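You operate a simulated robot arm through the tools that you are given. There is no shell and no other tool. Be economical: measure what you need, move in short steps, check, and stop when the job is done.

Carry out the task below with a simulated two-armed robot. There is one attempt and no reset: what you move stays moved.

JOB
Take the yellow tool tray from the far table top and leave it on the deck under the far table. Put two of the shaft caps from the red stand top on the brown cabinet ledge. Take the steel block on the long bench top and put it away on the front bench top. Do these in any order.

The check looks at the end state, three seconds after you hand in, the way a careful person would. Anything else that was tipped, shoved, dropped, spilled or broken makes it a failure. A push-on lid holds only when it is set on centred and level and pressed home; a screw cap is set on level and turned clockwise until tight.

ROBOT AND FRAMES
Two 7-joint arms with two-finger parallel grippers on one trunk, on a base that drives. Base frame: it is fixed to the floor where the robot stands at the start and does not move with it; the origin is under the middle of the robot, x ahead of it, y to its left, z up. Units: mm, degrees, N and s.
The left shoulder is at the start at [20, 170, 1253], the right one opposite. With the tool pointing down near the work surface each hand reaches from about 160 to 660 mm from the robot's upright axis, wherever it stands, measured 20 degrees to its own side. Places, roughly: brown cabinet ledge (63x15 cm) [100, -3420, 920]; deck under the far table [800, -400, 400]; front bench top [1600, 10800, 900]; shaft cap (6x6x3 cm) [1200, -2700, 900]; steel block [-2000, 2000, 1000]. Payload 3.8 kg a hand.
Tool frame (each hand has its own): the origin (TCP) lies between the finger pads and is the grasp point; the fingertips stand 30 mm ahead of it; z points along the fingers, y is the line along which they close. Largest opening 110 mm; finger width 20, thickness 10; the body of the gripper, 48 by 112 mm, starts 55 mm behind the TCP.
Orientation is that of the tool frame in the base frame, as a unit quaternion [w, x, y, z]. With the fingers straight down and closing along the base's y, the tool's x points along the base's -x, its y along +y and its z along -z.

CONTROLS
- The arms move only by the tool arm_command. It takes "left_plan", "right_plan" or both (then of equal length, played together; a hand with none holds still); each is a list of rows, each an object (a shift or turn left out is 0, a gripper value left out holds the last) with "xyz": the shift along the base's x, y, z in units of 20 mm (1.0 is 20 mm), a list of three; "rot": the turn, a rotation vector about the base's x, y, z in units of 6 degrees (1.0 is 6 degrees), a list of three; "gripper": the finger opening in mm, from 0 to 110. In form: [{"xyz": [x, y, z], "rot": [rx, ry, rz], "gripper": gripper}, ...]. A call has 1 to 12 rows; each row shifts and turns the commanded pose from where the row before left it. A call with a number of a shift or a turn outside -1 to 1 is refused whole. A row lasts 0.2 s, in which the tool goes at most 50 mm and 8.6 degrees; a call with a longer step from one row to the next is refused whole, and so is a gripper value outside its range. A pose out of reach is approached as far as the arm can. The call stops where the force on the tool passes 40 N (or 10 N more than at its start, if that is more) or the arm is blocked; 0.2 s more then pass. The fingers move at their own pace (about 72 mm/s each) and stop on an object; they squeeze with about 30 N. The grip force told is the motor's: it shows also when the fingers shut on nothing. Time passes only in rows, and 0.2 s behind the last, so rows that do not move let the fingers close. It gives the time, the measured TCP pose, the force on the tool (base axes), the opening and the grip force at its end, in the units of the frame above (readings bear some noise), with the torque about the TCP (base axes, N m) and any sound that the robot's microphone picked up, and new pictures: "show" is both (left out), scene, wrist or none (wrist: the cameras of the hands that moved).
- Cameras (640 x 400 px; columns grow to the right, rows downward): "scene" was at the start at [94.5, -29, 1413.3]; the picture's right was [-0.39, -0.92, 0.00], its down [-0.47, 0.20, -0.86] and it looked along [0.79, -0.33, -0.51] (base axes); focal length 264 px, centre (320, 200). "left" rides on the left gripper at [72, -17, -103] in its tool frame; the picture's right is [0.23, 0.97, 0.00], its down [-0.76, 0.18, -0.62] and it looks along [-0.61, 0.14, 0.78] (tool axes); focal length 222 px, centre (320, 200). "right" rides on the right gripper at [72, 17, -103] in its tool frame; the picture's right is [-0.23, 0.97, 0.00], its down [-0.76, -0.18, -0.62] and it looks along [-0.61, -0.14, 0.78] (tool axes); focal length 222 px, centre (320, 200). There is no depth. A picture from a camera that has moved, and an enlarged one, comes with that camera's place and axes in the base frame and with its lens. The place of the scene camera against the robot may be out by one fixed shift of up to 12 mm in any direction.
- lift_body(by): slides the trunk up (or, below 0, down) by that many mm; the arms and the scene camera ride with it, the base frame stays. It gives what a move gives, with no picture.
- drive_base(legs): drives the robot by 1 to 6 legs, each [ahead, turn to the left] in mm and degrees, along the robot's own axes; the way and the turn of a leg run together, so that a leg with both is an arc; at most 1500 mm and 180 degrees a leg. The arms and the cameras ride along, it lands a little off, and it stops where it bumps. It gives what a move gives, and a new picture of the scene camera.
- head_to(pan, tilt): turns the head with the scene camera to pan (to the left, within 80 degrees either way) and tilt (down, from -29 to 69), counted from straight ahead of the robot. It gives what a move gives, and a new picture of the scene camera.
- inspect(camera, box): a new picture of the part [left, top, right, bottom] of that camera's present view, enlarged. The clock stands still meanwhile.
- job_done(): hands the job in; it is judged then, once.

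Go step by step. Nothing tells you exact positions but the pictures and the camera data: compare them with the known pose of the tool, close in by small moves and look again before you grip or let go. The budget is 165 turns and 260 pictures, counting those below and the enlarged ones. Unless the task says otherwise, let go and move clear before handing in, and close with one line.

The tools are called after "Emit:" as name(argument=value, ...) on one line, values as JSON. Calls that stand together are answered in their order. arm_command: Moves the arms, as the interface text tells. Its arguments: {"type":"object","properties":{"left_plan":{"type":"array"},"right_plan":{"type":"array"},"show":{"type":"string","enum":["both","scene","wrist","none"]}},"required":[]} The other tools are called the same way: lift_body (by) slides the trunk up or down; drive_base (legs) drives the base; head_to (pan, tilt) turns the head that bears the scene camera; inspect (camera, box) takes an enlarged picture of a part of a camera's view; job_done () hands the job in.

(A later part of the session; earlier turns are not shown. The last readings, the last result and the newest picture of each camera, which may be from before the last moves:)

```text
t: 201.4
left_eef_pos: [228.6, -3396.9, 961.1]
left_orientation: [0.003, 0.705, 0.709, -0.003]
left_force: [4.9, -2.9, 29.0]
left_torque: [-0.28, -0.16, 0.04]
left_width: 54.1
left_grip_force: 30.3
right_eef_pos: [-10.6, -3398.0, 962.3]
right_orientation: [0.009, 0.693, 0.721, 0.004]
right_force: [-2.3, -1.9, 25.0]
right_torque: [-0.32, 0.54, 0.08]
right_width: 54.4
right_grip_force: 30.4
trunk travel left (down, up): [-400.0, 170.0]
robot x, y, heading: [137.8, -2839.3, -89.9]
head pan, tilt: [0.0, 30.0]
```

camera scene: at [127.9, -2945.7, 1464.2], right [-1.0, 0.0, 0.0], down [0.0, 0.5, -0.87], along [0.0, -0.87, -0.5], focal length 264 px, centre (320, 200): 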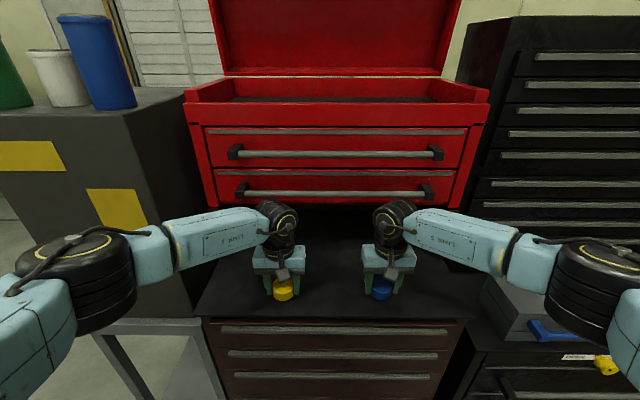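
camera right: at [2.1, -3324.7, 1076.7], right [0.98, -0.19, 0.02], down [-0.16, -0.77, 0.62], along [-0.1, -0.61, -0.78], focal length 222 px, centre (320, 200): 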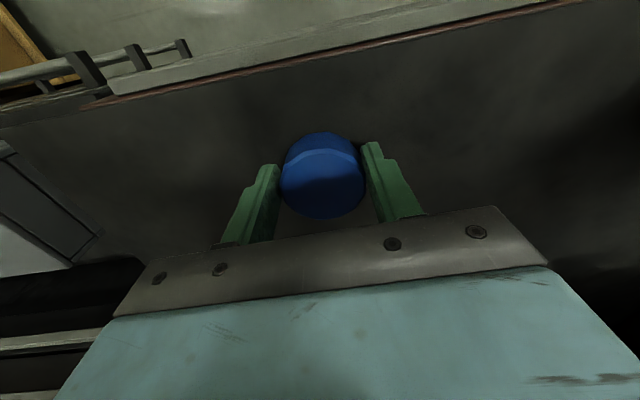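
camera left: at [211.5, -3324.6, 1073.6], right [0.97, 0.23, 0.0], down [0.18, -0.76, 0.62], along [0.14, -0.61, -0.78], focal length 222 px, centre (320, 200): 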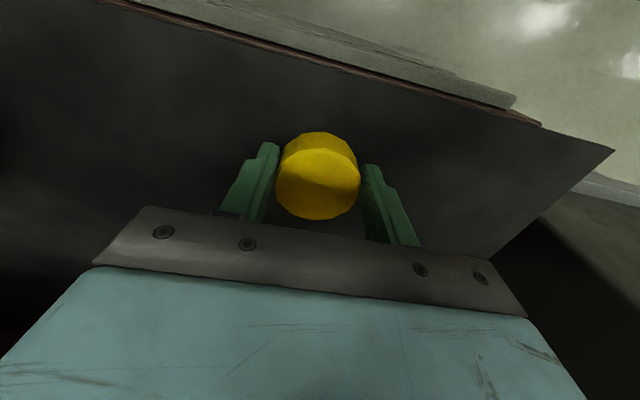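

Emit:
arm_command(left_plan=[{"xyz": [0, 0, 0.2]}, {"gripper": 60}, {"gripper": 85}, {"gripper": 85}, {}], right_plan=[{"xyz": [0, 0, 0.2]}, {"gripper": 60}, {"gripper": 85}, {"gripper": 85}, {}], show="none")

Emit:
arm_command(left_plan=[{"xyz": [0, 0, 0.7]}, {"xyz": [0, 0, 0.7]}, {"xyz": [0, 0, 0.7]}, {"xyz": [0, 0.3, 1]}, {"xyz": [0, 1, 1]}, {"xyz": [0, 1, 1]}], right_plan=[{"xyz": [0, 0, 0.7]}, {"xyz": [0, 0, 0.7]}, {"xyz": [0, 0, 0.7]}, {"xyz": [0, 0.3, 1]}, {"xyz": [0, 1, 1]}, {"xyz": [0, 1, 1]}], show="both")

```text
t: 202.6
left_eef_pos: [228.5, -3394.7, 960.1]
left_orientation: [0.0, 0.706, 0.708, 0.001]
left_force: [0.2, 4.3, 4.9]
left_torque: [0.24, 0.27, -0.25]
left_width: 85.5
left_grip_force: 0.1
right_eef_pos: [-8.7, -3399.0, 962.7]
right_orientation: [0.008, 0.693, 0.721, 0.005]
right_force: [0.6, -0.3, 0.8]
right_torque: [0.02, -0.02, -0.01]
right_width: 84.8
right_grip_force: 0.0
trunk travel left (down, up): [-400.0, 170.0]
robot x, y, heading: [138.9, -2839.9, -89.8]
head pan, tilt: [0.0, 30.0]
```

```text
t: 204.0
left_eef_pos: [228.0, -3349.8, 1062.6]
left_orientation: [0.001, 0.706, 0.708, 0.0]
left_force: [0.0, -1.0, 0.2]
left_torque: [-0.02, -0.04, 0.04]
left_width: 85.2
left_grip_force: 0.1
right_eef_pos: [-10.1, -3351.8, 1065.7]
right_orientation: [0.008, 0.692, 0.722, 0.005]
right_force: [0.5, 0.7, 0.0]
right_torque: [-0.02, 0.0, 0.01]
right_width: 85.2
right_grip_force: 0.1
trunk travel left (down, up): [-400.0, 170.0]
robot x, y, heading: [132.4, -2841.7, -89.8]
head pan, tilt: [0.0, 30.0]
camera scene: at [127.9, -2945.1, 1464.3], right [-1.0, 0.0, 0.0], down [0.0, 0.5, -0.87], along [0.0, -0.87, -0.5], focal length 264 px, centre (320, 200)
camera right: at [1.7, -3277.1, 1167.5], right [0.98, -0.19, 0.02], down [-0.16, -0.77, 0.62], along [-0.1, -0.61, -0.78], focal length 222 px, centre (320, 200)
camera left: at [210.8, -3277.0, 1165.1], right [0.97, 0.23, 0.0], down [0.18, -0.76, 0.62], along [0.14, -0.61, -0.78], focal length 222 px, centre (320, 200)
```

scene: 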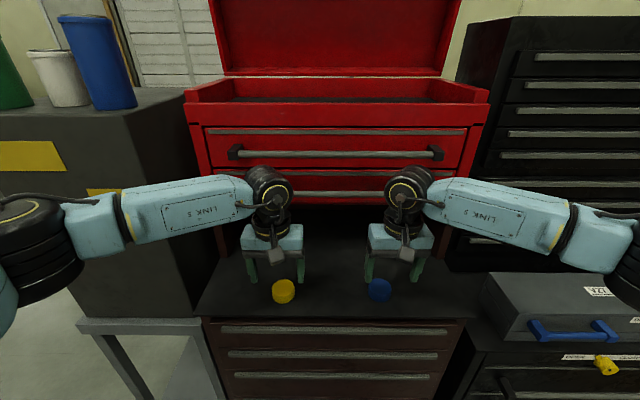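
right: 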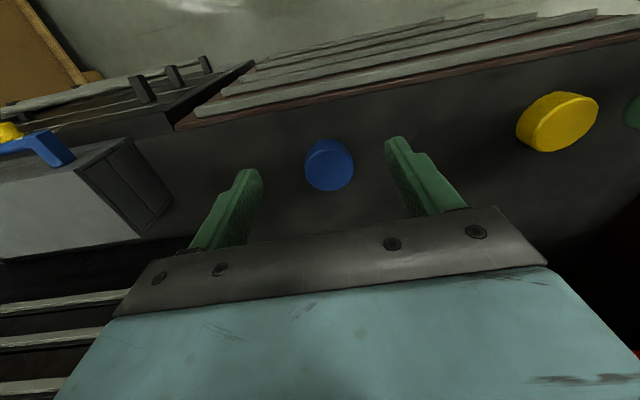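
left: 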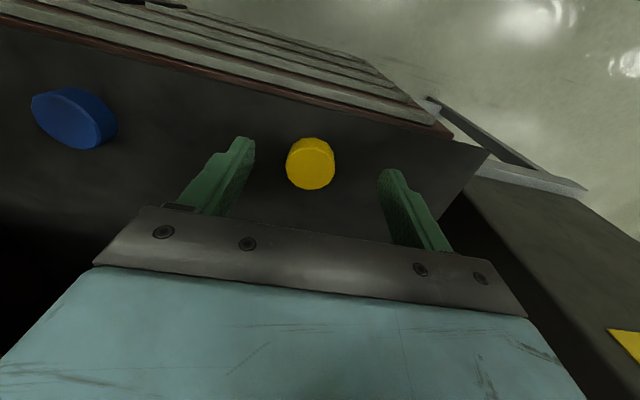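

Both caps sit on the ledge. Now drive off towards the long bench for the steel block.

Emit:
drive_base(legs=[[-500, 0], [0, -138.5], [1255, 0], [0, -41.5], [1500, 0], [1500, 0]])

Emit:
head_to(pan=55, tilt=20)

```text
t: 234.6
left_eef_pos: [-803.5, 2109.9, 1063.6]
left_orientation: [-0.001, 0.711, -0.703, -0.001]
left_force: [-0.2, -0.7, 1.1]
left_torque: [-0.01, 0.03, -0.01]
left_width: 85.1
left_grip_force: 0.1
right_eef_pos: [-565.5, 2113.6, 1064.3]
right_orientation: [0.006, 0.724, -0.69, -0.008]
right_force: [0.9, -0.3, -0.7]
right_torque: [0.0, 0.01, 0.02]
right_width: 85.2
right_grip_force: 0.0
trunk travel left (down, up): [-400.0, 170.0]
robot x, y, heading: [-709.8, 1600.6, 90.7]
head pan, tilt: [0.0, 30.0]
camera scene: at [-720.8, 1718.7, 1464.2], right [1.0, 0.01, 0.0], down [0.01, -0.5, -0.87], along [-0.01, 0.87, -0.5], focal length 264 px, centre (320, 200)
```

scene: 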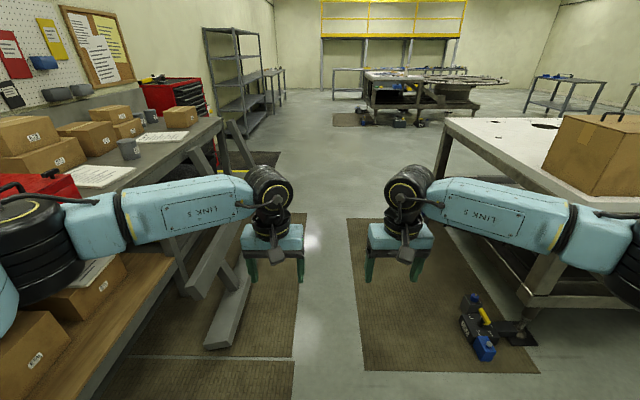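

```text
t: 235.8
left_eef_pos: [-804.5, 2109.9, 1062.5]
left_orientation: [0.0, 0.71, -0.704, -0.001]
left_force: [-0.3, 0.8, 0.1]
left_torque: [0.01, 0.01, 0.01]
left_width: 84.7
left_grip_force: 0.1
right_eef_pos: [-566.2, 2114.0, 1064.0]
right_orientation: [0.006, 0.724, -0.69, -0.007]
right_force: [-0.3, 0.1, -0.6]
right_torque: [0.0, 0.03, 0.03]
right_width: 85.1
right_grip_force: 0.0
trunk travel left (down, up): [-400.0, 170.0]
robot x, y, heading: [-706.7, 1601.3, 90.6]
head pan, tilt: [55.0, 20.0]
camera scene: at [-796.7, 1680.8, 1480.2], right [0.57, 0.82, 0.0], down [0.28, -0.19, -0.94], along [-0.77, 0.53, -0.34], focal length 264 px, centre (320, 200)
```

scene: 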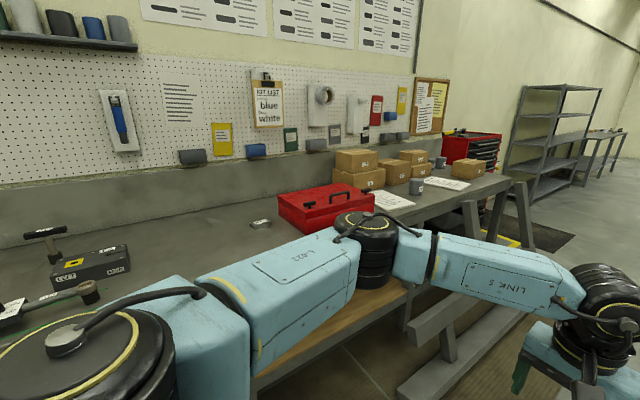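

Emit:
inspect(camera="scene", box=[220, 195, 316, 255])

```text
6.67 times, centred on (268, 225) of scene
camera zoom: at [-796.7, 1680.8, 1480.2], right [0.57, 0.82, 0.0], down [0.28, -0.19, -0.94], along [-0.77, 0.53, -0.34], focal length 1760 px, centre (667, 33)
```

zoom: 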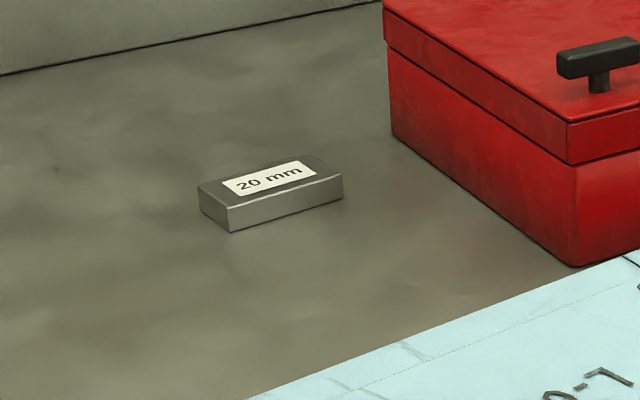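

The "20 mm" steel block lies near (−1880, 2080) on the bench; front edge x≈−1560. Position facing it with the right hand.

Emit:
lift_body(by=100)

Emit:
drive_base(legs=[[270, 0], [0, 89.4], [440, 0]])

Emit:
head_to(pan=-15, tilt=35)

```text
t: 237.1
left_eef_pos: [-803.8, 2110.6, 1162.3]
left_orientation: [-0.001, 0.711, -0.704, 0.0]
left_force: [-0.5, 0.0, -0.1]
left_torque: [0.01, 0.01, 0.0]
left_width: 85.0
left_grip_force: 0.0
right_eef_pos: [-565.2, 2114.1, 1164.8]
right_orientation: [0.006, 0.723, -0.69, -0.008]
right_force: [0.3, -0.7, 0.5]
right_torque: [-0.01, -0.02, -0.01]
right_width: 85.0
right_grip_force: 0.1
trunk travel left (down, up): [-500.0, 70.0]
robot x, y, heading: [-709.2, 1600.4, 90.7]
head pan, tilt: [55.0, 20.0]
```

```text
t: 245.2
left_eef_pos: [-1665.0, 1752.5, 1162.9]
left_orientation: [0.0, 1.0, 0.016, -0.001]
left_force: [-0.4, -0.7, 0.1]
left_torque: [0.03, -0.01, 0.02]
left_width: 84.6
left_grip_force: 0.0
right_eef_pos: [-1672.5, 1990.5, 1165.1]
right_orientation: [0.009, 0.999, 0.033, -0.002]
right_force: [-0.6, 0.3, 0.9]
right_torque: [0.01, -0.01, -0.01]
right_width: 85.0
right_grip_force: 0.1
trunk travel left (down, up): [-500.0, 70.0]
robot x, y, heading: [-1157.4, 1857.8, -178.4]
head pan, tilt: [55.0, 20.0]
camera scene: at [-1239.6, 1783.9, 1580.2], right [-0.84, 0.55, 0.0], down [0.19, 0.29, -0.94], along [-0.52, -0.79, -0.34], focal length 264 px, centre (320, 200)
```

scene: 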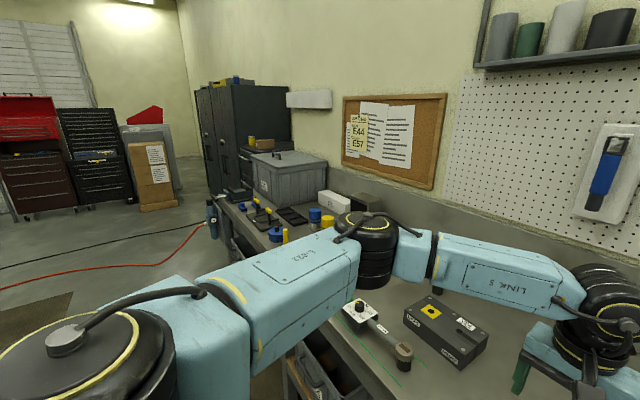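

```text
t: 246.6
left_eef_pos: [-1664.7, 1752.2, 1162.6]
left_orientation: [0.0, 1.0, 0.015, -0.001]
left_force: [0.0, -0.1, -0.9]
left_torque: [-0.01, 0.03, 0.01]
left_width: 84.9
left_grip_force: 0.1
right_eef_pos: [-1672.2, 1990.3, 1163.6]
right_orientation: [0.01, 0.999, 0.035, -0.002]
right_force: [0.3, -0.4, 0.4]
right_torque: [0.01, 0.02, -0.01]
right_width: 85.1
right_grip_force: 0.1
trunk travel left (down, up): [-500.0, 70.0]
robot x, y, heading: [-1156.8, 1857.0, -178.5]
head pan, tilt: [-15.0, 35.0]
camera scene: at [-1274.0, 1881.9, 1556.4], right [0.23, 0.97, 0.0], down [0.56, -0.13, -0.82], along [-0.8, 0.19, -0.57], focal length 264 px, centre (320, 200)
```

scene: 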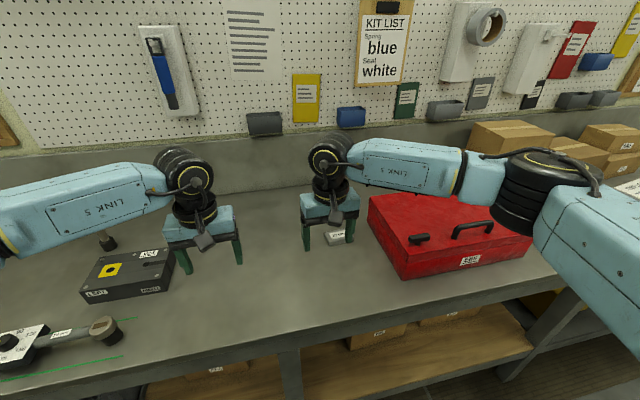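

Emit:
drive_base(legs=[[140, -1.5]])

Emit:
arm_command(right_plan=[{"xyz": [-0.5, 1, 0]}, {"xyz": [-0.5, 1, 0]}, {"xyz": [-0.5, 1, 0]}, {}], show="both")

```text
t: 248.0
left_eef_pos: [-1810.2, 1761.7, 1162.4]
left_orientation: [0.0, 1.0, 0.004, -0.001]
left_force: [-0.1, 0.0, -0.5]
left_torque: [0.0, -0.03, 0.01]
left_width: 85.2
left_grip_force: 0.1
right_eef_pos: [-1812.1, 1999.6, 1164.1]
right_orientation: [0.01, 1.0, 0.022, -0.002]
right_force: [0.4, -0.1, -0.1]
right_torque: [0.02, -0.02, -0.05]
right_width: 84.8
right_grip_force: 0.1
trunk travel left (down, up): [-500.0, 70.0]
robot x, y, heading: [-1298.2, 1856.8, -179.8]
head pan, tilt: [-15.0, 35.0]
camera scene: at [-1416.8, 1882.0, 1556.4], right [0.25, 0.97, 0.0], down [0.55, -0.15, -0.82], along [-0.79, 0.21, -0.57], focal length 264 px, centre (320, 200)
```

scene: 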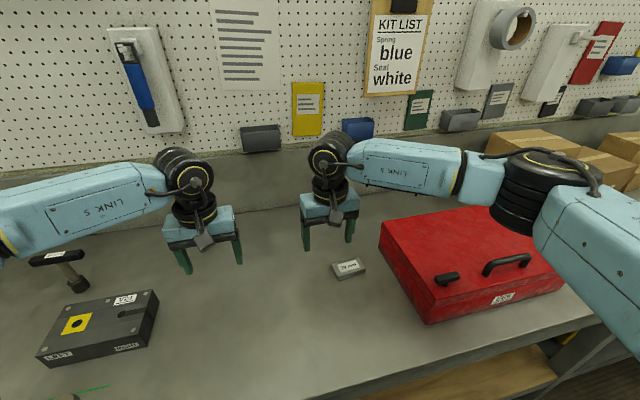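

```text
t: 249.0
left_eef_pos: [-1810.2, 1761.2, 1164.3]
left_orientation: [0.0, 1.0, 0.003, -0.001]
left_force: [-1.1, 0.2, 0.3]
left_torque: [-0.02, 0.04, 0.0]
left_width: 84.9
left_grip_force: 0.1
right_eef_pos: [-1843.3, 2061.4, 1165.1]
right_orientation: [0.009, 1.0, 0.022, -0.001]
right_force: [0.4, -0.3, -0.1]
right_torque: [0.01, 0.01, -0.02]
right_width: 85.1
right_grip_force: 0.1
trunk travel left (down, up): [-500.0, 70.0]
robot x, y, heading: [-1302.1, 1850.4, -179.7]
head pan, tilt: [-15.0, 35.0]
camera scene: at [-1416.5, 1881.7, 1556.4], right [0.25, 0.97, 0.0], down [0.56, -0.14, -0.82], along [-0.79, 0.21, -0.57], focal length 264 px, centre (320, 200)
camera right: at [-1770.6, 2049.1, 1267.6], right [-0.18, -0.98, 0.02], down [-0.77, 0.16, 0.62], along [-0.61, 0.1, -0.78], focal length 222 px, centre (320, 200)
```

scene: 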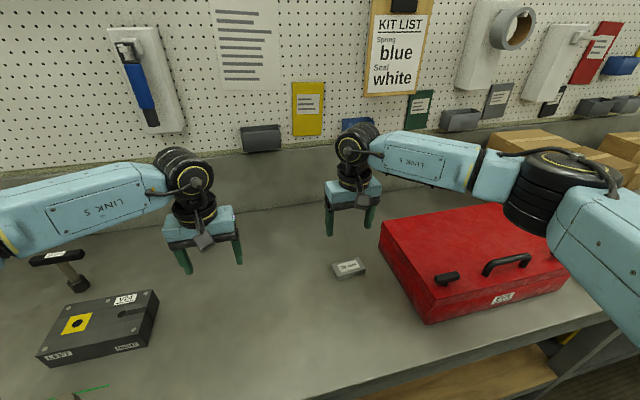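
right: 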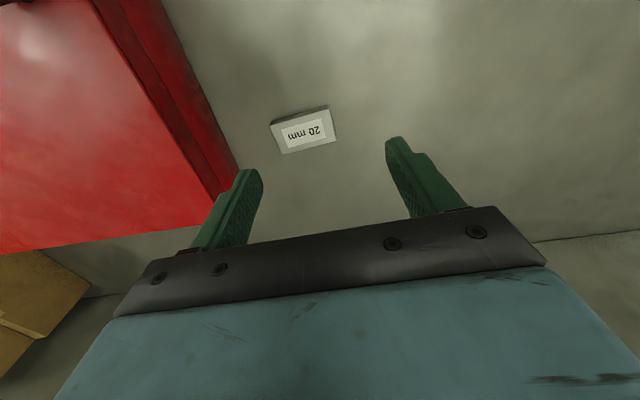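

Emit:
arm_command(right_plan=[{"xyz": [-0.3, 0.22, -0.9], "gripper": 110}, {"xyz": [-0.3, 0.22, -0.9]}, {"xyz": [-0.3, 0.22, -0.9]}, {"xyz": [-0.3, 0.22, -0.9]}, {"xyz": [-0.3, 0.22, -0.9]}, {"xyz": [-0.3, 0.2, -0.9]}], show="wrist")

```text
t: 250.4
left_eef_pos: [-1809.2, 1762.8, 1162.9]
left_orientation: [0.0, 1.0, 0.004, -0.001]
left_force: [0.1, 0.2, -1.5]
left_torque: [-0.01, -0.02, -0.02]
left_width: 85.0
left_grip_force: 0.1
right_eef_pos: [-1878.0, 2086.1, 1055.3]
right_orientation: [0.009, 1.0, 0.022, -0.002]
right_force: [-0.2, 0.2, -0.2]
right_torque: [0.0, -0.01, -0.04]
right_width: 110.0
right_grip_force: 0.0
trunk travel left (down, up): [-500.0, 70.0]
robot x, y, heading: [-1301.4, 1855.6, -179.9]
head pan, tilt: [-15.0, 35.0]
camera right: at [-1804.7, 2075.5, 1158.1], right [-0.18, -0.98, 0.02], down [-0.77, 0.16, 0.62], along [-0.61, 0.1, -0.78], focal length 222 px, centre (320, 200)
```

right: 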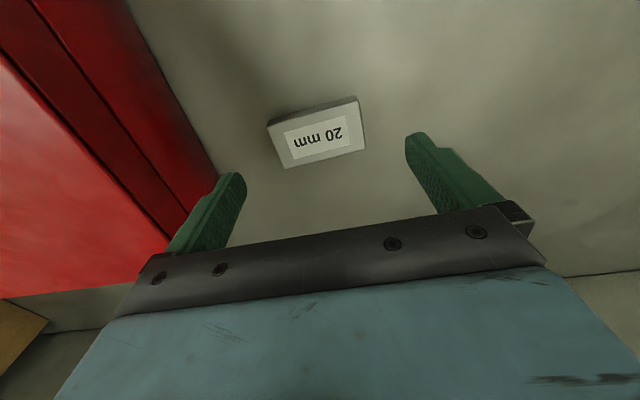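

Emit:
arm_command(right_plan=[{"xyz": [0, 0, -0.8]}, {"xyz": [0, 0, -0.8]}, {"xyz": [0, 0, -0.8]}, {"xyz": [0, 0, -0.75]}, {}], show="wrist")

```text
t: 251.6
left_eef_pos: [-1809.7, 1761.6, 1163.7]
left_orientation: [0.0, 1.0, 0.003, 0.0]
left_force: [-0.1, -0.2, -0.1]
left_torque: [0.02, -0.02, 0.02]
left_width: 85.1
left_grip_force: 0.0
right_eef_pos: [-1878.5, 2086.2, 993.2]
right_orientation: [0.01, 1.0, 0.023, -0.002]
right_force: [-0.3, -1.3, 0.5]
right_torque: [-0.03, 0.02, -0.01]
right_width: 109.9
right_grip_force: 0.0
trunk travel left (down, up): [-500.0, 70.0]
robot x, y, heading: [-1299.9, 1855.8, -179.8]
head pan, tilt: [-15.0, 35.0]
camera right: at [-1804.7, 2075.3, 1096.6], right [-0.18, -0.98, 0.02], down [-0.77, 0.16, 0.62], along [-0.61, 0.1, -0.78], focal length 222 px, centre (320, 200)
```

right: 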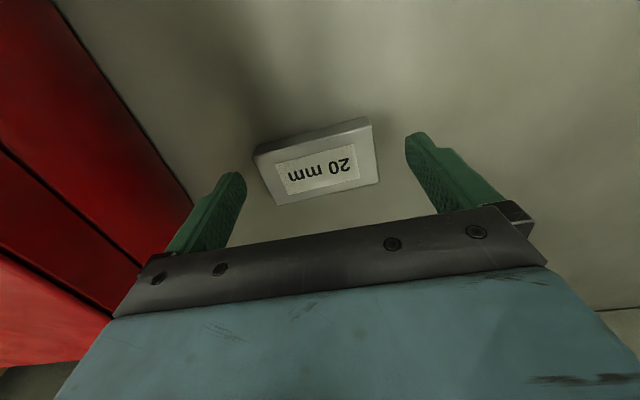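

Emit:
arm_command(right_plan=[{"xyz": [0, 0, -0.2]}, {"gripper": 70}, {"gripper": 60}, {"gripper": 60}, {}], show="wrist")

```text
t: 252.8
left_eef_pos: [-1809.5, 1761.2, 1162.3]
left_orientation: [-0.001, 1.0, 0.004, -0.002]
left_force: [-1.2, 0.3, 0.6]
left_torque: [0.0, -0.02, -0.03]
left_width: 85.0
left_grip_force: 0.0
right_eef_pos: [-1878.5, 2086.7, 989.0]
right_orientation: [0.009, 1.0, 0.022, -0.002]
right_force: [0.8, -0.9, 0.2]
right_torque: [0.0, 0.01, 0.0]
right_width: 60.1
right_grip_force: 0.1
trunk travel left (down, up): [-500.0, 70.0]
robot x, y, heading: [-1300.7, 1852.5, -179.3]
head pan, tilt: [-15.0, 35.0]
camera right: at [-1804.8, 2074.9, 1092.1], right [-0.18, -0.98, 0.02], down [-0.77, 0.16, 0.62], along [-0.61, 0.1, -0.78], focal length 222 px, centre (320, 200)
```

right: 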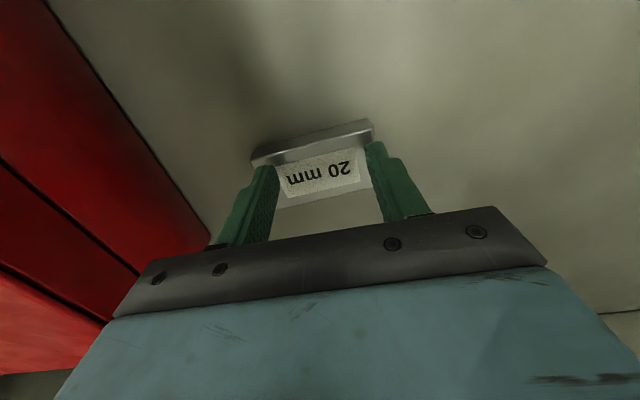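

The fingers closed just above the block, so the bench is lower than estimated. Reopen and descend gently to touch.

Emit:
arm_command(right_plan=[{"gripper": 110}, {"gripper": 110}, {"gripper": 110}, {}, {"xyz": [0, 0, -0.2]}, {"xyz": [0, 0, -0.2]}, {}], show="wrist")

Emit:
arm_command(right_plan=[{"xyz": [0, 0, -0.2]}, {"xyz": [0, 0, -0.2]}, {}], show="none")

```text
t: 254.4
left_eef_pos: [-1810.8, 1762.0, 1164.2]
left_orientation: [-0.001, 1.0, 0.003, -0.001]
left_force: [0.1, -0.2, 0.6]
left_torque: [-0.03, 0.02, -0.01]
left_width: 84.9
left_grip_force: 0.0
right_eef_pos: [-1878.2, 2086.7, 981.2]
right_orientation: [0.01, 1.0, 0.021, -0.001]
right_force: [-0.2, 0.4, 0.1]
right_torque: [0.03, -0.01, -0.02]
right_width: 109.9
right_grip_force: 0.1
trunk travel left (down, up): [-500.0, 70.0]
robot x, y, heading: [-1298.7, 1850.0, -179.7]
head pan, tilt: [-15.0, 35.0]
camera right: at [-1804.5, 2074.7, 1083.4], right [-0.18, -0.98, 0.02], down [-0.77, 0.16, 0.62], along [-0.61, 0.1, -0.78], focal length 222 px, centre (320, 200)
```

right: 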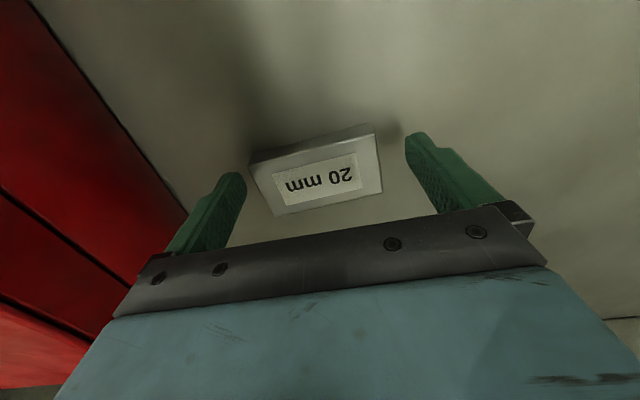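

```text
t: 255.2
left_eef_pos: [-1809.5, 1761.7, 1163.4]
left_orientation: [0.0, 1.0, 0.003, -0.001]
left_force: [-0.3, -0.3, 0.3]
left_torque: [0.03, -0.01, 0.0]
left_width: 85.0
left_grip_force: 0.0
right_eef_pos: [-1877.6, 2085.1, 973.0]
right_orientation: [0.01, 1.0, 0.023, -0.001]
right_force: [-0.2, -0.1, 0.0]
right_torque: [0.03, 0.01, -0.03]
right_width: 110.2
right_grip_force: 0.1
trunk travel left (down, up): [-500.0, 70.0]
robot x, y, heading: [-1299.7, 1853.3, -179.8]
head pan, tilt: [-15.0, 35.0]
```

Emit:
arm_command(right_plan=[{"xyz": [0, 0, -0.2]}, {"xyz": [0, 0, -0.2]}, {}], show="wrist")

```text
t: 256.0
left_eef_pos: [-1809.8, 1763.2, 1162.9]
left_orientation: [0.0, 1.0, 0.004, -0.001]
left_force: [0.3, -1.0, -0.7]
left_torque: [0.0, -0.02, 0.02]
left_width: 85.2
left_grip_force: 0.0
right_eef_pos: [-1878.2, 2085.9, 965.5]
right_orientation: [0.009, 1.0, 0.021, -0.001]
right_force: [0.3, 0.1, -0.7]
right_torque: [0.0, 0.0, -0.01]
right_width: 110.1
right_grip_force: 0.1
trunk travel left (down, up): [-500.0, 70.0]
robot x, y, heading: [-1302.8, 1852.2, -179.7]
head pan, tilt: [-15.0, 35.0]
camera right: at [-1804.6, 2074.8, 1067.7], right [-0.18, -0.98, 0.02], down [-0.77, 0.16, 0.62], along [-0.61, 0.1, -0.78], focal length 222 px, centre (320, 200)
```

right: 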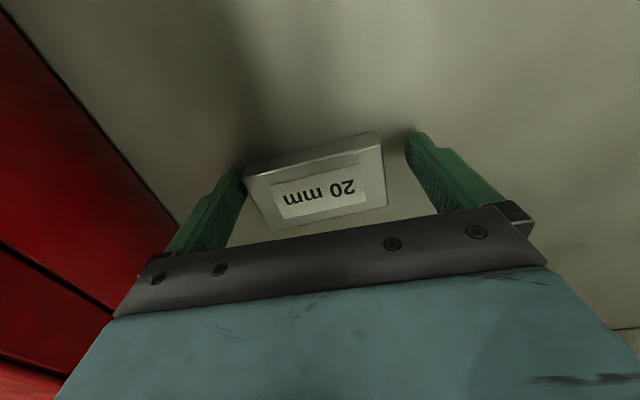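

Emit:
arm_command(right_plan=[{"xyz": [0, 0.2, 0]}, {"gripper": 80}, {"gripper": 60}, {"gripper": 60}, {}], show="wrist")

```text
t: 257.2
left_eef_pos: [-1808.7, 1762.6, 1162.3]
left_orientation: [0.0, 1.0, 0.003, -0.001]
left_force: [-0.7, 0.0, 0.8]
left_torque: [-0.01, -0.02, -0.01]
left_width: 85.0
left_grip_force: 0.0
right_eef_pos: [-1879.8, 2090.6, 966.0]
right_orientation: [0.009, 1.0, 0.022, -0.002]
right_force: [0.0, 2.6, -0.4]
right_torque: [0.32, -0.07, -0.04]
right_width: 90.0
right_grip_force: 29.8
trunk travel left (down, up): [-500.0, 70.0]
robot x, y, heading: [-1302.3, 1855.0, -179.5]
head pan, tilt: [-15.0, 35.0]
camera right: at [-1804.5, 2079.4, 1067.8], right [-0.19, -0.98, 0.02], down [-0.77, 0.16, 0.62], along [-0.61, 0.1, -0.78], focal length 222 px, centre (320, 200)
```

right: 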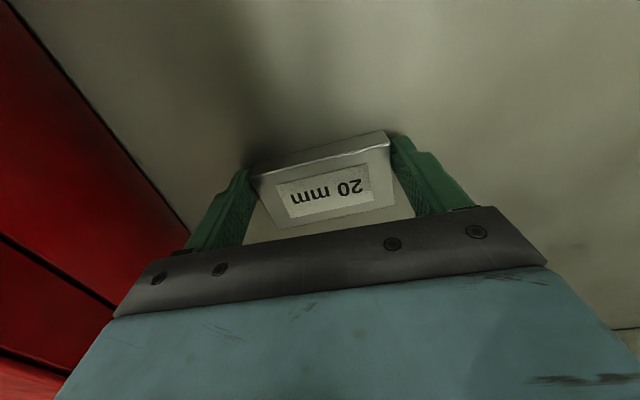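

Gripped (90 mm). Lift.

Emit:
arm_command(right_plan=[{"xyz": [0, 0, 0.5]}, {"xyz": [0, 0, 1]}, {"xyz": [0, 0, 1]}, {"xyz": [0, 0, 1]}, {"xyz": [0, 0, 1]}, {"xyz": [0, 0, 1]}, {"xyz": [0, 0, 1]}, {"xyz": [0.5, 0, 1]}, {"xyz": [1, -0.5, 1]}, {"xyz": [1, -0.5, 1]}, {"xyz": [1, -0.5, 0]}], show="wrist")

```text
t: 259.6
left_eef_pos: [-1809.9, 1762.0, 1163.2]
left_orientation: [0.0, 1.0, 0.004, -0.001]
left_force: [0.5, 0.0, 0.0]
left_torque: [0.0, -0.01, -0.01]
left_width: 85.1
left_grip_force: 0.0
right_eef_pos: [-1807.7, 2060.0, 1155.7]
right_orientation: [0.01, 1.0, 0.022, -0.002]
right_force: [0.7, -0.7, -6.8]
right_torque: [-0.01, -0.13, -0.02]
right_width: 90.4
right_grip_force: 30.1
trunk travel left (down, up): [-500.0, 70.0]
robot x, y, heading: [-1301.5, 1853.6, -179.6]
head pan, tilt: [-15.0, 35.0]
camera right: at [-1734.3, 2048.4, 1259.0], right [-0.18, -0.98, 0.02], down [-0.77, 0.16, 0.62], along [-0.61, 0.1, -0.78], focal length 222 px, centre (320, 200)
```

right: 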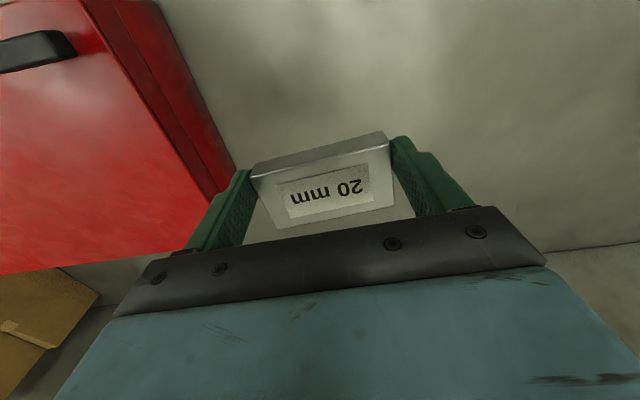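

Block held. Back out and drive up the aisle towards the front bench, looking as I go.

Emit:
drive_base(legs=[[-760, 0], [0, -90.3], [1500, 0]])

Emit:
head_to(pan=-10, tilt=12)

```text
t: 274.5
left_eef_pos: [-652.6, 3860.2, 1162.7]
left_orientation: [0.0, 0.714, -0.7, 0.0]
left_force: [0.1, 0.5, -0.3]
left_torque: [0.02, 0.0, 0.01]
left_width: 85.1
left_grip_force: 0.1
right_eef_pos: [-354.7, 3863.1, 1156.1]
right_orientation: [0.006, 0.727, -0.687, -0.007]
right_force: [0.5, -0.2, -7.1]
right_torque: [-0.12, -0.01, 0.0]
right_width: 90.0
right_grip_force: 29.6
trunk travel left (down, up): [-500.0, 70.0]
robot x, y, heading: [-556.0, 3352.1, 91.4]
head pan, tilt: [-15.0, 35.0]
camera scene: at [-542.0, 3465.0, 1556.3], right [0.97, -0.24, 0.0], down [-0.14, -0.56, -0.82], along [0.2, 0.8, -0.57], focal length 264 px, centre (320, 200)
```

scene: 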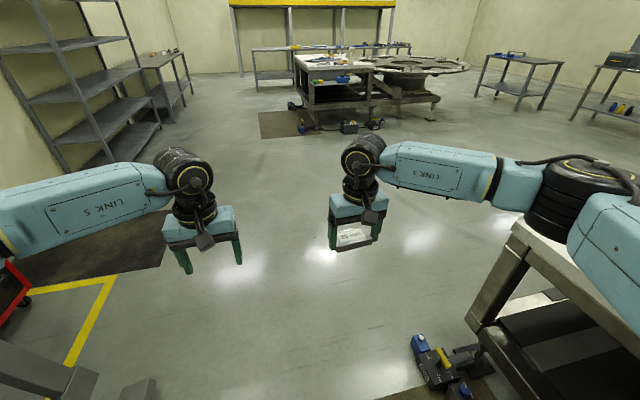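

```text
t: 275.4
left_eef_pos: [-651.6, 3860.6, 1163.1]
left_orientation: [0.0, 0.714, -0.7, 0.0]
left_force: [-0.4, 0.4, -0.2]
left_torque: [-0.01, -0.02, 0.0]
left_width: 85.1
left_grip_force: 0.1
right_eef_pos: [-354.4, 3861.8, 1154.8]
right_orientation: [0.006, 0.727, -0.686, -0.008]
right_force: [0.2, -0.2, -6.8]
right_torque: [-0.07, 0.04, 0.0]
right_width: 90.2
right_grip_force: 29.6
trunk travel left (down, up): [-500.0, 70.0]
robot x, y, heading: [-554.7, 3345.5, 91.0]
head pan, tilt: [-10.0, 12.0]
camera scene: at [-548.7, 3471.5, 1593.1], right [0.99, -0.15, 0.0], down [-0.03, -0.21, -0.98], along [0.15, 0.97, -0.21], focal length 264 px, centre (320, 200)
```

scene: 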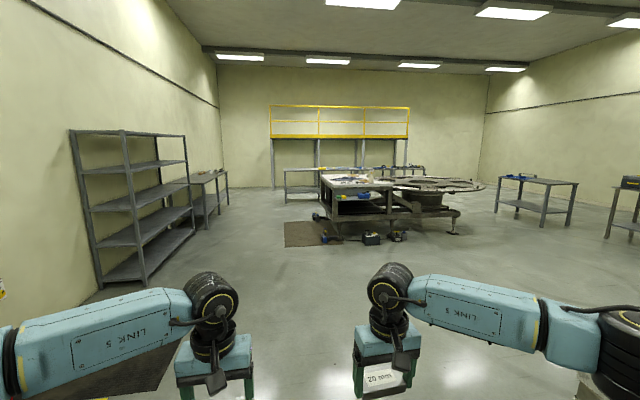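

The front bench is the long one under the yellow mezzanine at the far wall. Drive on along the left aisle.

Emit:
drive_base(legs=[[0, -2], [1500, 0], [1500, 0], [1500, 0], [800, 0]])

Emit:
head_to(pan=-15, tilt=20)

```text
t: 301.3
left_eef_pos: [-464.9, 9191.6, 1163.3]
left_orientation: [0.0, -0.701, 0.714, 0.0]
left_force: [0.5, -0.4, 0.2]
left_torque: [-0.04, 0.0, 0.02]
left_width: 84.9
left_grip_force: 0.0
right_eef_pos: [-167.3, 9181.6, 1155.6]
right_orientation: [0.006, 0.714, -0.7, -0.007]
right_force: [-0.2, 0.0, -7.6]
right_torque: [-0.1, 0.0, 0.02]
right_width: 89.8
right_grip_force: 29.9
trunk travel left (down, up): [-500.0, 70.0]
robot x, y, heading: [-384.3, 8680.6, 88.8]
head pan, tilt: [-10.0, 12.0]
camera scene: at [-376.7, 8798.2, 1593.2], right [0.98, -0.19, 0.0], down [-0.04, -0.2, -0.98], along [0.19, 0.96, -0.21], focal length 264 px, centre (320, 200)
```

scene: 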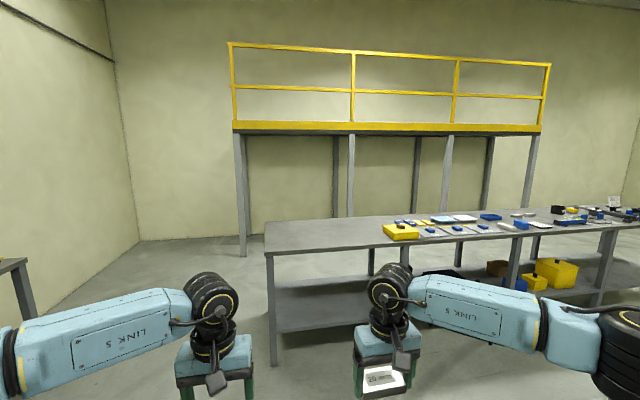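

```text
t: 302.0
left_eef_pos: [-464.8, 9191.6, 1162.0]
left_orientation: [0.0, -0.7, 0.714, 0.0]
left_force: [0.5, -0.1, 1.7]
left_torque: [-0.01, 0.01, 0.02]
left_width: 84.7
left_grip_force: 0.1
right_eef_pos: [-167.0, 9181.3, 1155.5]
right_orientation: [0.006, 0.714, -0.7, -0.008]
right_force: [0.0, 0.6, -7.4]
right_torque: [-0.1, 0.0, -0.01]
right_width: 89.9
right_grip_force: 30.2
trunk travel left (down, up): [-500.0, 70.0]
robot x, y, heading: [-383.5, 8679.7, 88.7]
head pan, tilt: [-15.0, 20.0]
camera scene: at [-368.8, 8796.2, 1580.2], right [0.96, -0.28, 0.0], down [-0.09, -0.33, -0.94], along [0.26, 0.9, -0.34], focal length 264 px, centre (320, 200)
```

scene: 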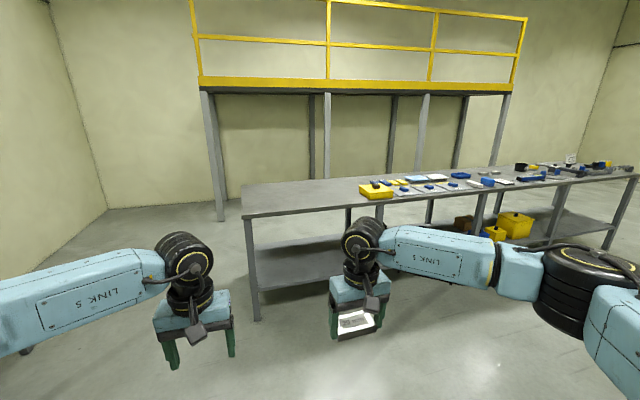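

The left part of the bench top is free (x −400…450, front edge y≈10450). I'll drive up to place the block around (70, 10620).

Emit:
drive_base(legs=[[0, -9], [1340, 0], [0, 10.2]])

Emit:
head_to(pan=-10, tilt=40)

Emit:
arm_command(right_plan=[{}], show="wrist")

```text
t: 309.9
left_eef_pos: [-231.7, 10487.5, 1162.7]
left_orientation: [0.0, -0.704, 0.711, 0.0]
left_force: [0.8, 1.0, 0.4]
left_torque: [-0.03, 0.02, -0.02]
left_width: 85.1
left_grip_force: 0.2
right_eef_pos: [65.3, 10479.0, 1154.7]
right_orientation: [0.006, 0.717, -0.697, -0.008]
right_force: [-0.2, -0.6, -7.4]
right_torque: [-0.12, -0.02, 0.02]
right_width: 89.8
right_grip_force: 29.5
trunk travel left (down, up): [-500.0, 70.0]
robot x, y, heading: [-148.5, 9976.6, 89.7]
head pan, tilt: [-15.0, 20.0]
camera scene: at [-132.2, 10092.3, 1580.2], right [0.96, -0.27, 0.0], down [-0.09, -0.33, -0.94], along [0.25, 0.9, -0.34], focal length 264 px, centre (320, 200)
```

scene: 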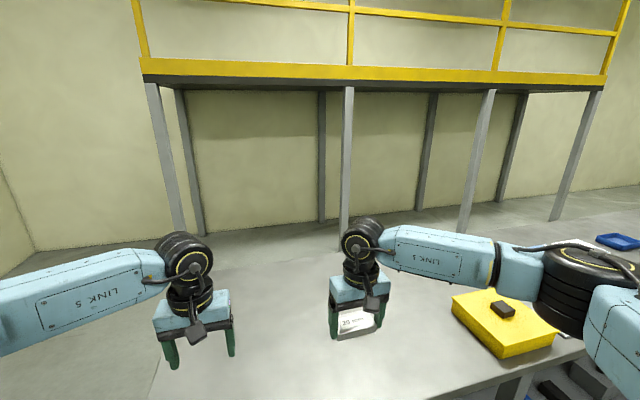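

```text
t: 310.8
left_eef_pos: [-229.5, 10486.3, 1163.2]
left_orientation: [0.0, -0.703, 0.711, 0.001]
left_force: [-0.2, 1.2, -0.4]
left_torque: [-0.03, 0.02, 0.03]
left_width: 85.0
left_grip_force: 0.1
right_eef_pos: [67.5, 10479.1, 1155.2]
right_orientation: [0.007, 0.717, -0.697, -0.007]
right_force: [-0.4, 0.7, -7.2]
right_torque: [-0.13, -0.03, -0.01]
right_width: 89.8
right_grip_force: 29.9
trunk travel left (down, up): [-500.0, 70.0]
robot x, y, heading: [-142.1, 9978.9, 89.4]
head pan, tilt: [-10.0, 40.0]
camera scene: at [-140.8, 10086.0, 1548.8], right [0.98, -0.18, 0.0], down [-0.12, -0.63, -0.77], along [0.14, 0.75, -0.64], focal length 264 px, centre (320, 200)
```

scene: 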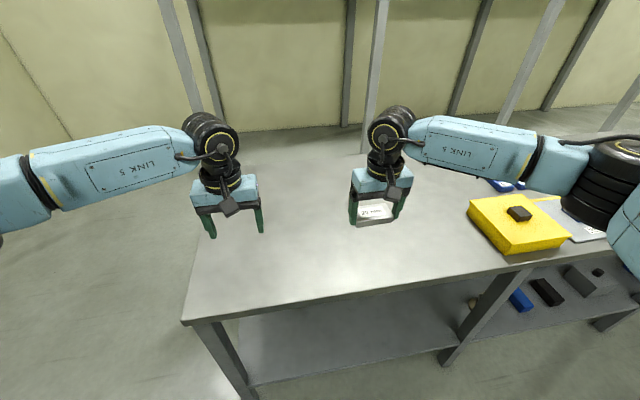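

```text
t: 311.2
left_eef_pos: [-230.0, 10485.4, 1163.1]
left_orientation: [0.0, -0.704, 0.711, 0.001]
left_force: [-0.2, -0.7, 0.1]
left_torque: [0.01, -0.01, 0.02]
left_width: 84.9
left_grip_force: 0.1
right_eef_pos: [66.9, 10478.7, 1155.8]
right_orientation: [0.006, 0.717, -0.697, -0.007]
right_force: [0.2, 0.8, -6.6]
right_torque: [-0.16, 0.0, 0.01]
right_width: 89.9
right_grip_force: 30.6
trunk travel left (down, up): [-500.0, 70.0]
robot x, y, heading: [-147.7, 9976.5, 89.2]
head pan, tilt: [-10.0, 40.0]
camera right: at [54.2, 10406.4, 1258.2], right [-0.98, 0.2, 0.02], down [0.17, 0.77, 0.62], along [0.11, 0.61, -0.78], focal length 222 px, centre (320, 200)
```

right: 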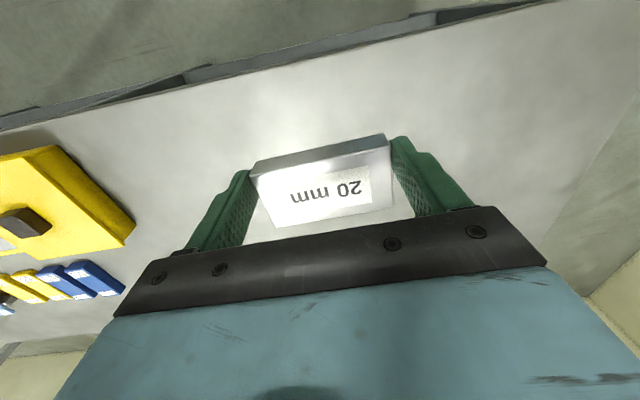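

Emit:
drive_base(legs=[[105, 0.5]])

Emit:
lift_body(by=-100)

Emit:
arm_command(right_plan=[{"xyz": [0, 0, -1]}, {"xyz": [0, 0, -1]}, {"xyz": [0, 0, -1]}, {"xyz": [0, 0, -1]}, {}], show="both")

```text
t: 312.3
left_eef_pos: [-234.2, 10588.8, 1163.5]
left_orientation: [-0.001, 0.708, -0.707, -0.001]
left_force: [-0.3, -0.6, 0.2]
left_torque: [0.0, 0.02, 0.01]
left_width: 85.0
left_grip_force: 0.1
right_eef_pos: [62.4, 10583.4, 1155.0]
right_orientation: [0.007, 0.72, -0.694, -0.008]
right_force: [0.0, 0.1, -7.3]
right_torque: [-0.11, 0.03, -0.02]
right_width: 89.7
right_grip_force: 30.2
trunk travel left (down, up): [-500.0, 70.0]
robot x, y, heading: [-142.5, 10081.6, 89.6]
head pan, tilt: [-10.0, 40.0]
camera scene: at [-141.5, 10189.3, 1548.8], right [0.98, -0.17, 0.0], down [-0.11, -0.63, -0.77], along [0.13, 0.75, -0.64], focal length 264 px, centre (320, 200)
```

scene: 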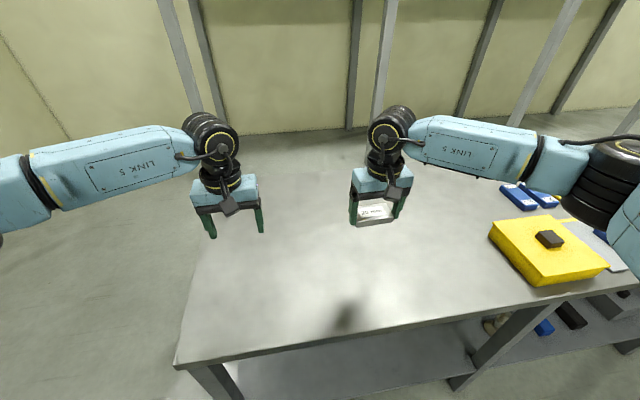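

```text
t: 313.7
left_eef_pos: [-234.7, 10588.1, 1062.8]
left_orientation: [0.001, -0.706, 0.708, 0.001]
left_force: [0.5, -0.7, -0.1]
left_torque: [0.01, 0.0, -0.01]
left_width: 84.9
left_grip_force: 0.0
right_eef_pos: [63.0, 10583.3, 1056.2]
right_orientation: [0.006, 0.721, -0.693, -0.007]
right_force: [-0.6, -0.3, -6.8]
right_torque: [-0.12, -0.02, 0.03]
right_width: 89.5
right_grip_force: 30.2
trunk travel left (down, up): [-400.0, 170.0]
robot x, y, heading: [-150.5, 10078.2, 90.4]
head pan, tilt: [-10.0, 40.0]
```

```text
t: 314.9
left_eef_pos: [-234.3, 10588.0, 1062.4]
left_orientation: [0.001, -0.707, 0.707, 0.0]
left_force: [0.1, -0.1, 0.3]
left_torque: [0.0, -0.01, -0.01]
left_width: 85.1
left_grip_force: 0.1
right_eef_pos: [64.0, 10582.6, 974.1]
right_orientation: [0.006, 0.721, -0.693, -0.007]
right_force: [0.7, 0.3, -6.5]
right_torque: [-0.11, -0.01, 0.02]
right_width: 89.8
right_grip_force: 29.9
trunk travel left (down, up): [-400.0, 170.0]
robot x, y, heading: [-147.1, 10082.9, 90.0]
head pan, tilt: [-10.0, 40.0]
camera scene: at [-141.5, 10189.2, 1448.8], right [0.98, -0.17, 0.0], down [-0.11, -0.63, -0.77], along [0.13, 0.75, -0.64], focal length 264 px, centre (320, 200)
camera right: at [51.5, 10510.8, 1077.2], right [-0.98, 0.19, 0.02], down [0.16, 0.77, 0.62], along [0.1, 0.61, -0.78], focal length 222 px, centre (320, 200)
```

scene: 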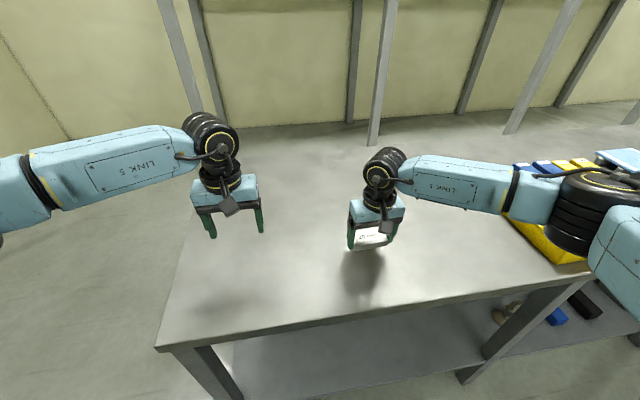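
right: 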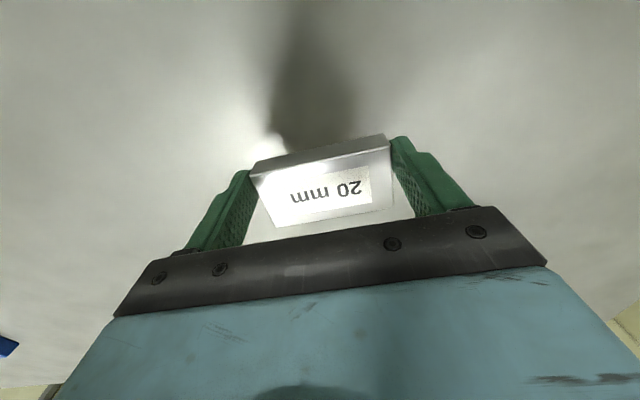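

Emit:
arm_command(right_plan=[{"xyz": [0, 0, -0.4]}, {"xyz": [0, 0, -0.4]}, {"xyz": [0, 0, -0.4]}, {"xyz": [0, 0, -0.2]}, {}], show="none")

Emit:
arm_command(right_plan=[{"xyz": [0, 0, -0.2]}, {"xyz": [0, 0, -0.15]}, {}], show="wrist")

```text
t: 316.1
left_eef_pos: [-235.0, 10588.2, 1063.0]
left_orientation: [0.001, -0.707, 0.707, 0.0]
left_force: [-0.4, -0.1, -0.7]
left_torque: [-0.02, 0.01, -0.01]
left_width: 84.9
left_grip_force: 0.1
right_eef_pos: [61.7, 10584.4, 946.8]
right_orientation: [0.006, 0.721, -0.693, -0.007]
right_force: [1.0, 1.1, -7.0]
right_torque: [-0.13, 0.01, 0.0]
right_width: 89.7
right_grip_force: 30.0
trunk travel left (down, up): [-400.0, 170.0]
robot x, y, heading: [-147.0, 10078.5, 90.1]
head pan, tilt: [-10.0, 40.0]
```

```text
t: 316.9
left_eef_pos: [-235.2, 10588.2, 1062.9]
left_orientation: [0.0, 0.707, -0.707, -0.001]
left_force: [-0.5, -0.3, 0.1]
left_torque: [-0.01, 0.02, -0.03]
left_width: 85.4
left_grip_force: 0.0
right_eef_pos: [62.3, 10584.4, 939.8]
right_orientation: [0.006, 0.72, -0.694, -0.008]
right_force: [0.0, -0.1, -6.5]
right_torque: [-0.14, -0.02, 0.03]
right_width: 89.7
right_grip_force: 29.8
trunk travel left (down, up): [-400.0, 170.0]
robot x, y, heading: [-149.1, 10080.2, 89.9]
head pan, tilt: [-10.0, 40.0]
camera right: at [50.5, 10510.9, 1042.9], right [-0.98, 0.19, 0.02], down [0.16, 0.77, 0.62], along [0.1, 0.61, -0.78], focal length 222 px, centre (320, 200)
```

right: 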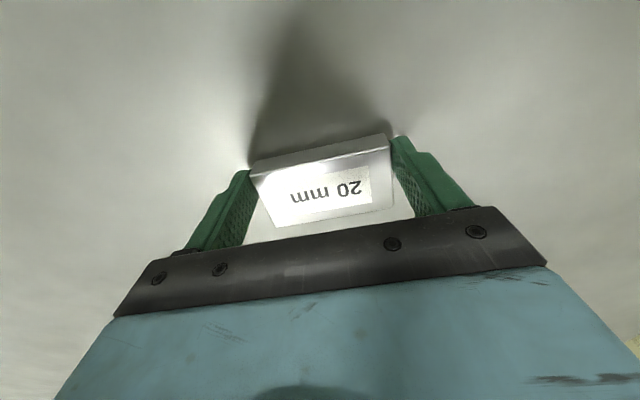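

Emit:
arm_command(right_plan=[{"xyz": [0, 0, -0.2]}, {"xyz": [0, 0, -0.2]}, {}], show="none")

Emit:
arm_command(right_plan=[{"xyz": [0, 0, -0.15]}, {"xyz": [0, 0, -0.15]}, {}], show="wrist")

```text
t: 317.7
left_eef_pos: [-236.5, 10587.0, 1064.6]
left_orientation: [0.0, 0.707, -0.707, -0.001]
left_force: [0.9, 0.5, 0.4]
left_torque: [0.0, -0.02, 0.01]
left_width: 85.2
left_grip_force: 0.1
right_eef_pos: [61.5, 10583.7, 935.2]
right_orientation: [0.004, 0.721, -0.693, -0.009]
right_force: [3.5, 2.6, 17.7]
right_torque: [0.12, -0.71, 0.22]
right_width: 89.8
right_grip_force: 30.0
trunk travel left (down, up): [-400.0, 170.0]
robot x, y, heading: [-144.7, 10076.7, 90.0]
head pan, tilt: [-10.0, 40.0]
```

```text
t: 318.5
left_eef_pos: [-236.1, 10585.6, 1063.9]
left_orientation: [0.001, -0.706, 0.708, 0.001]
left_force: [0.1, -0.4, 0.7]
left_torque: [0.02, -0.01, 0.0]
left_width: 84.9
left_grip_force: 0.0
right_eef_pos: [63.2, 10583.4, 930.9]
right_orientation: [0.004, 0.719, -0.694, -0.009]
right_force: [-1.4, -9.2, 13.1]
right_torque: [-0.54, -1.03, -0.57]
right_width: 89.9
right_grip_force: 30.1
trunk travel left (down, up): [-400.0, 170.0]
robot x, y, heading: [-147.6, 10080.6, 89.8]
head pan, tilt: [-10.0, 40.0]
stopped in row 3 (right hand): the force on the tool passed its limit at 41 N (the readings are from after the stop); the commanded pose is now the measured one
camera right: at [50.0, 10510.4, 1033.3], right [-0.98, 0.19, 0.02], down [0.16, 0.76, 0.63], along [0.11, 0.62, -0.78], focal length 222 px, centre (320, 200)
```

right: 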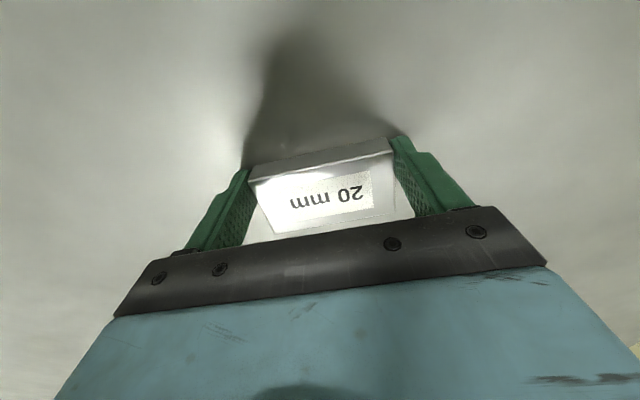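

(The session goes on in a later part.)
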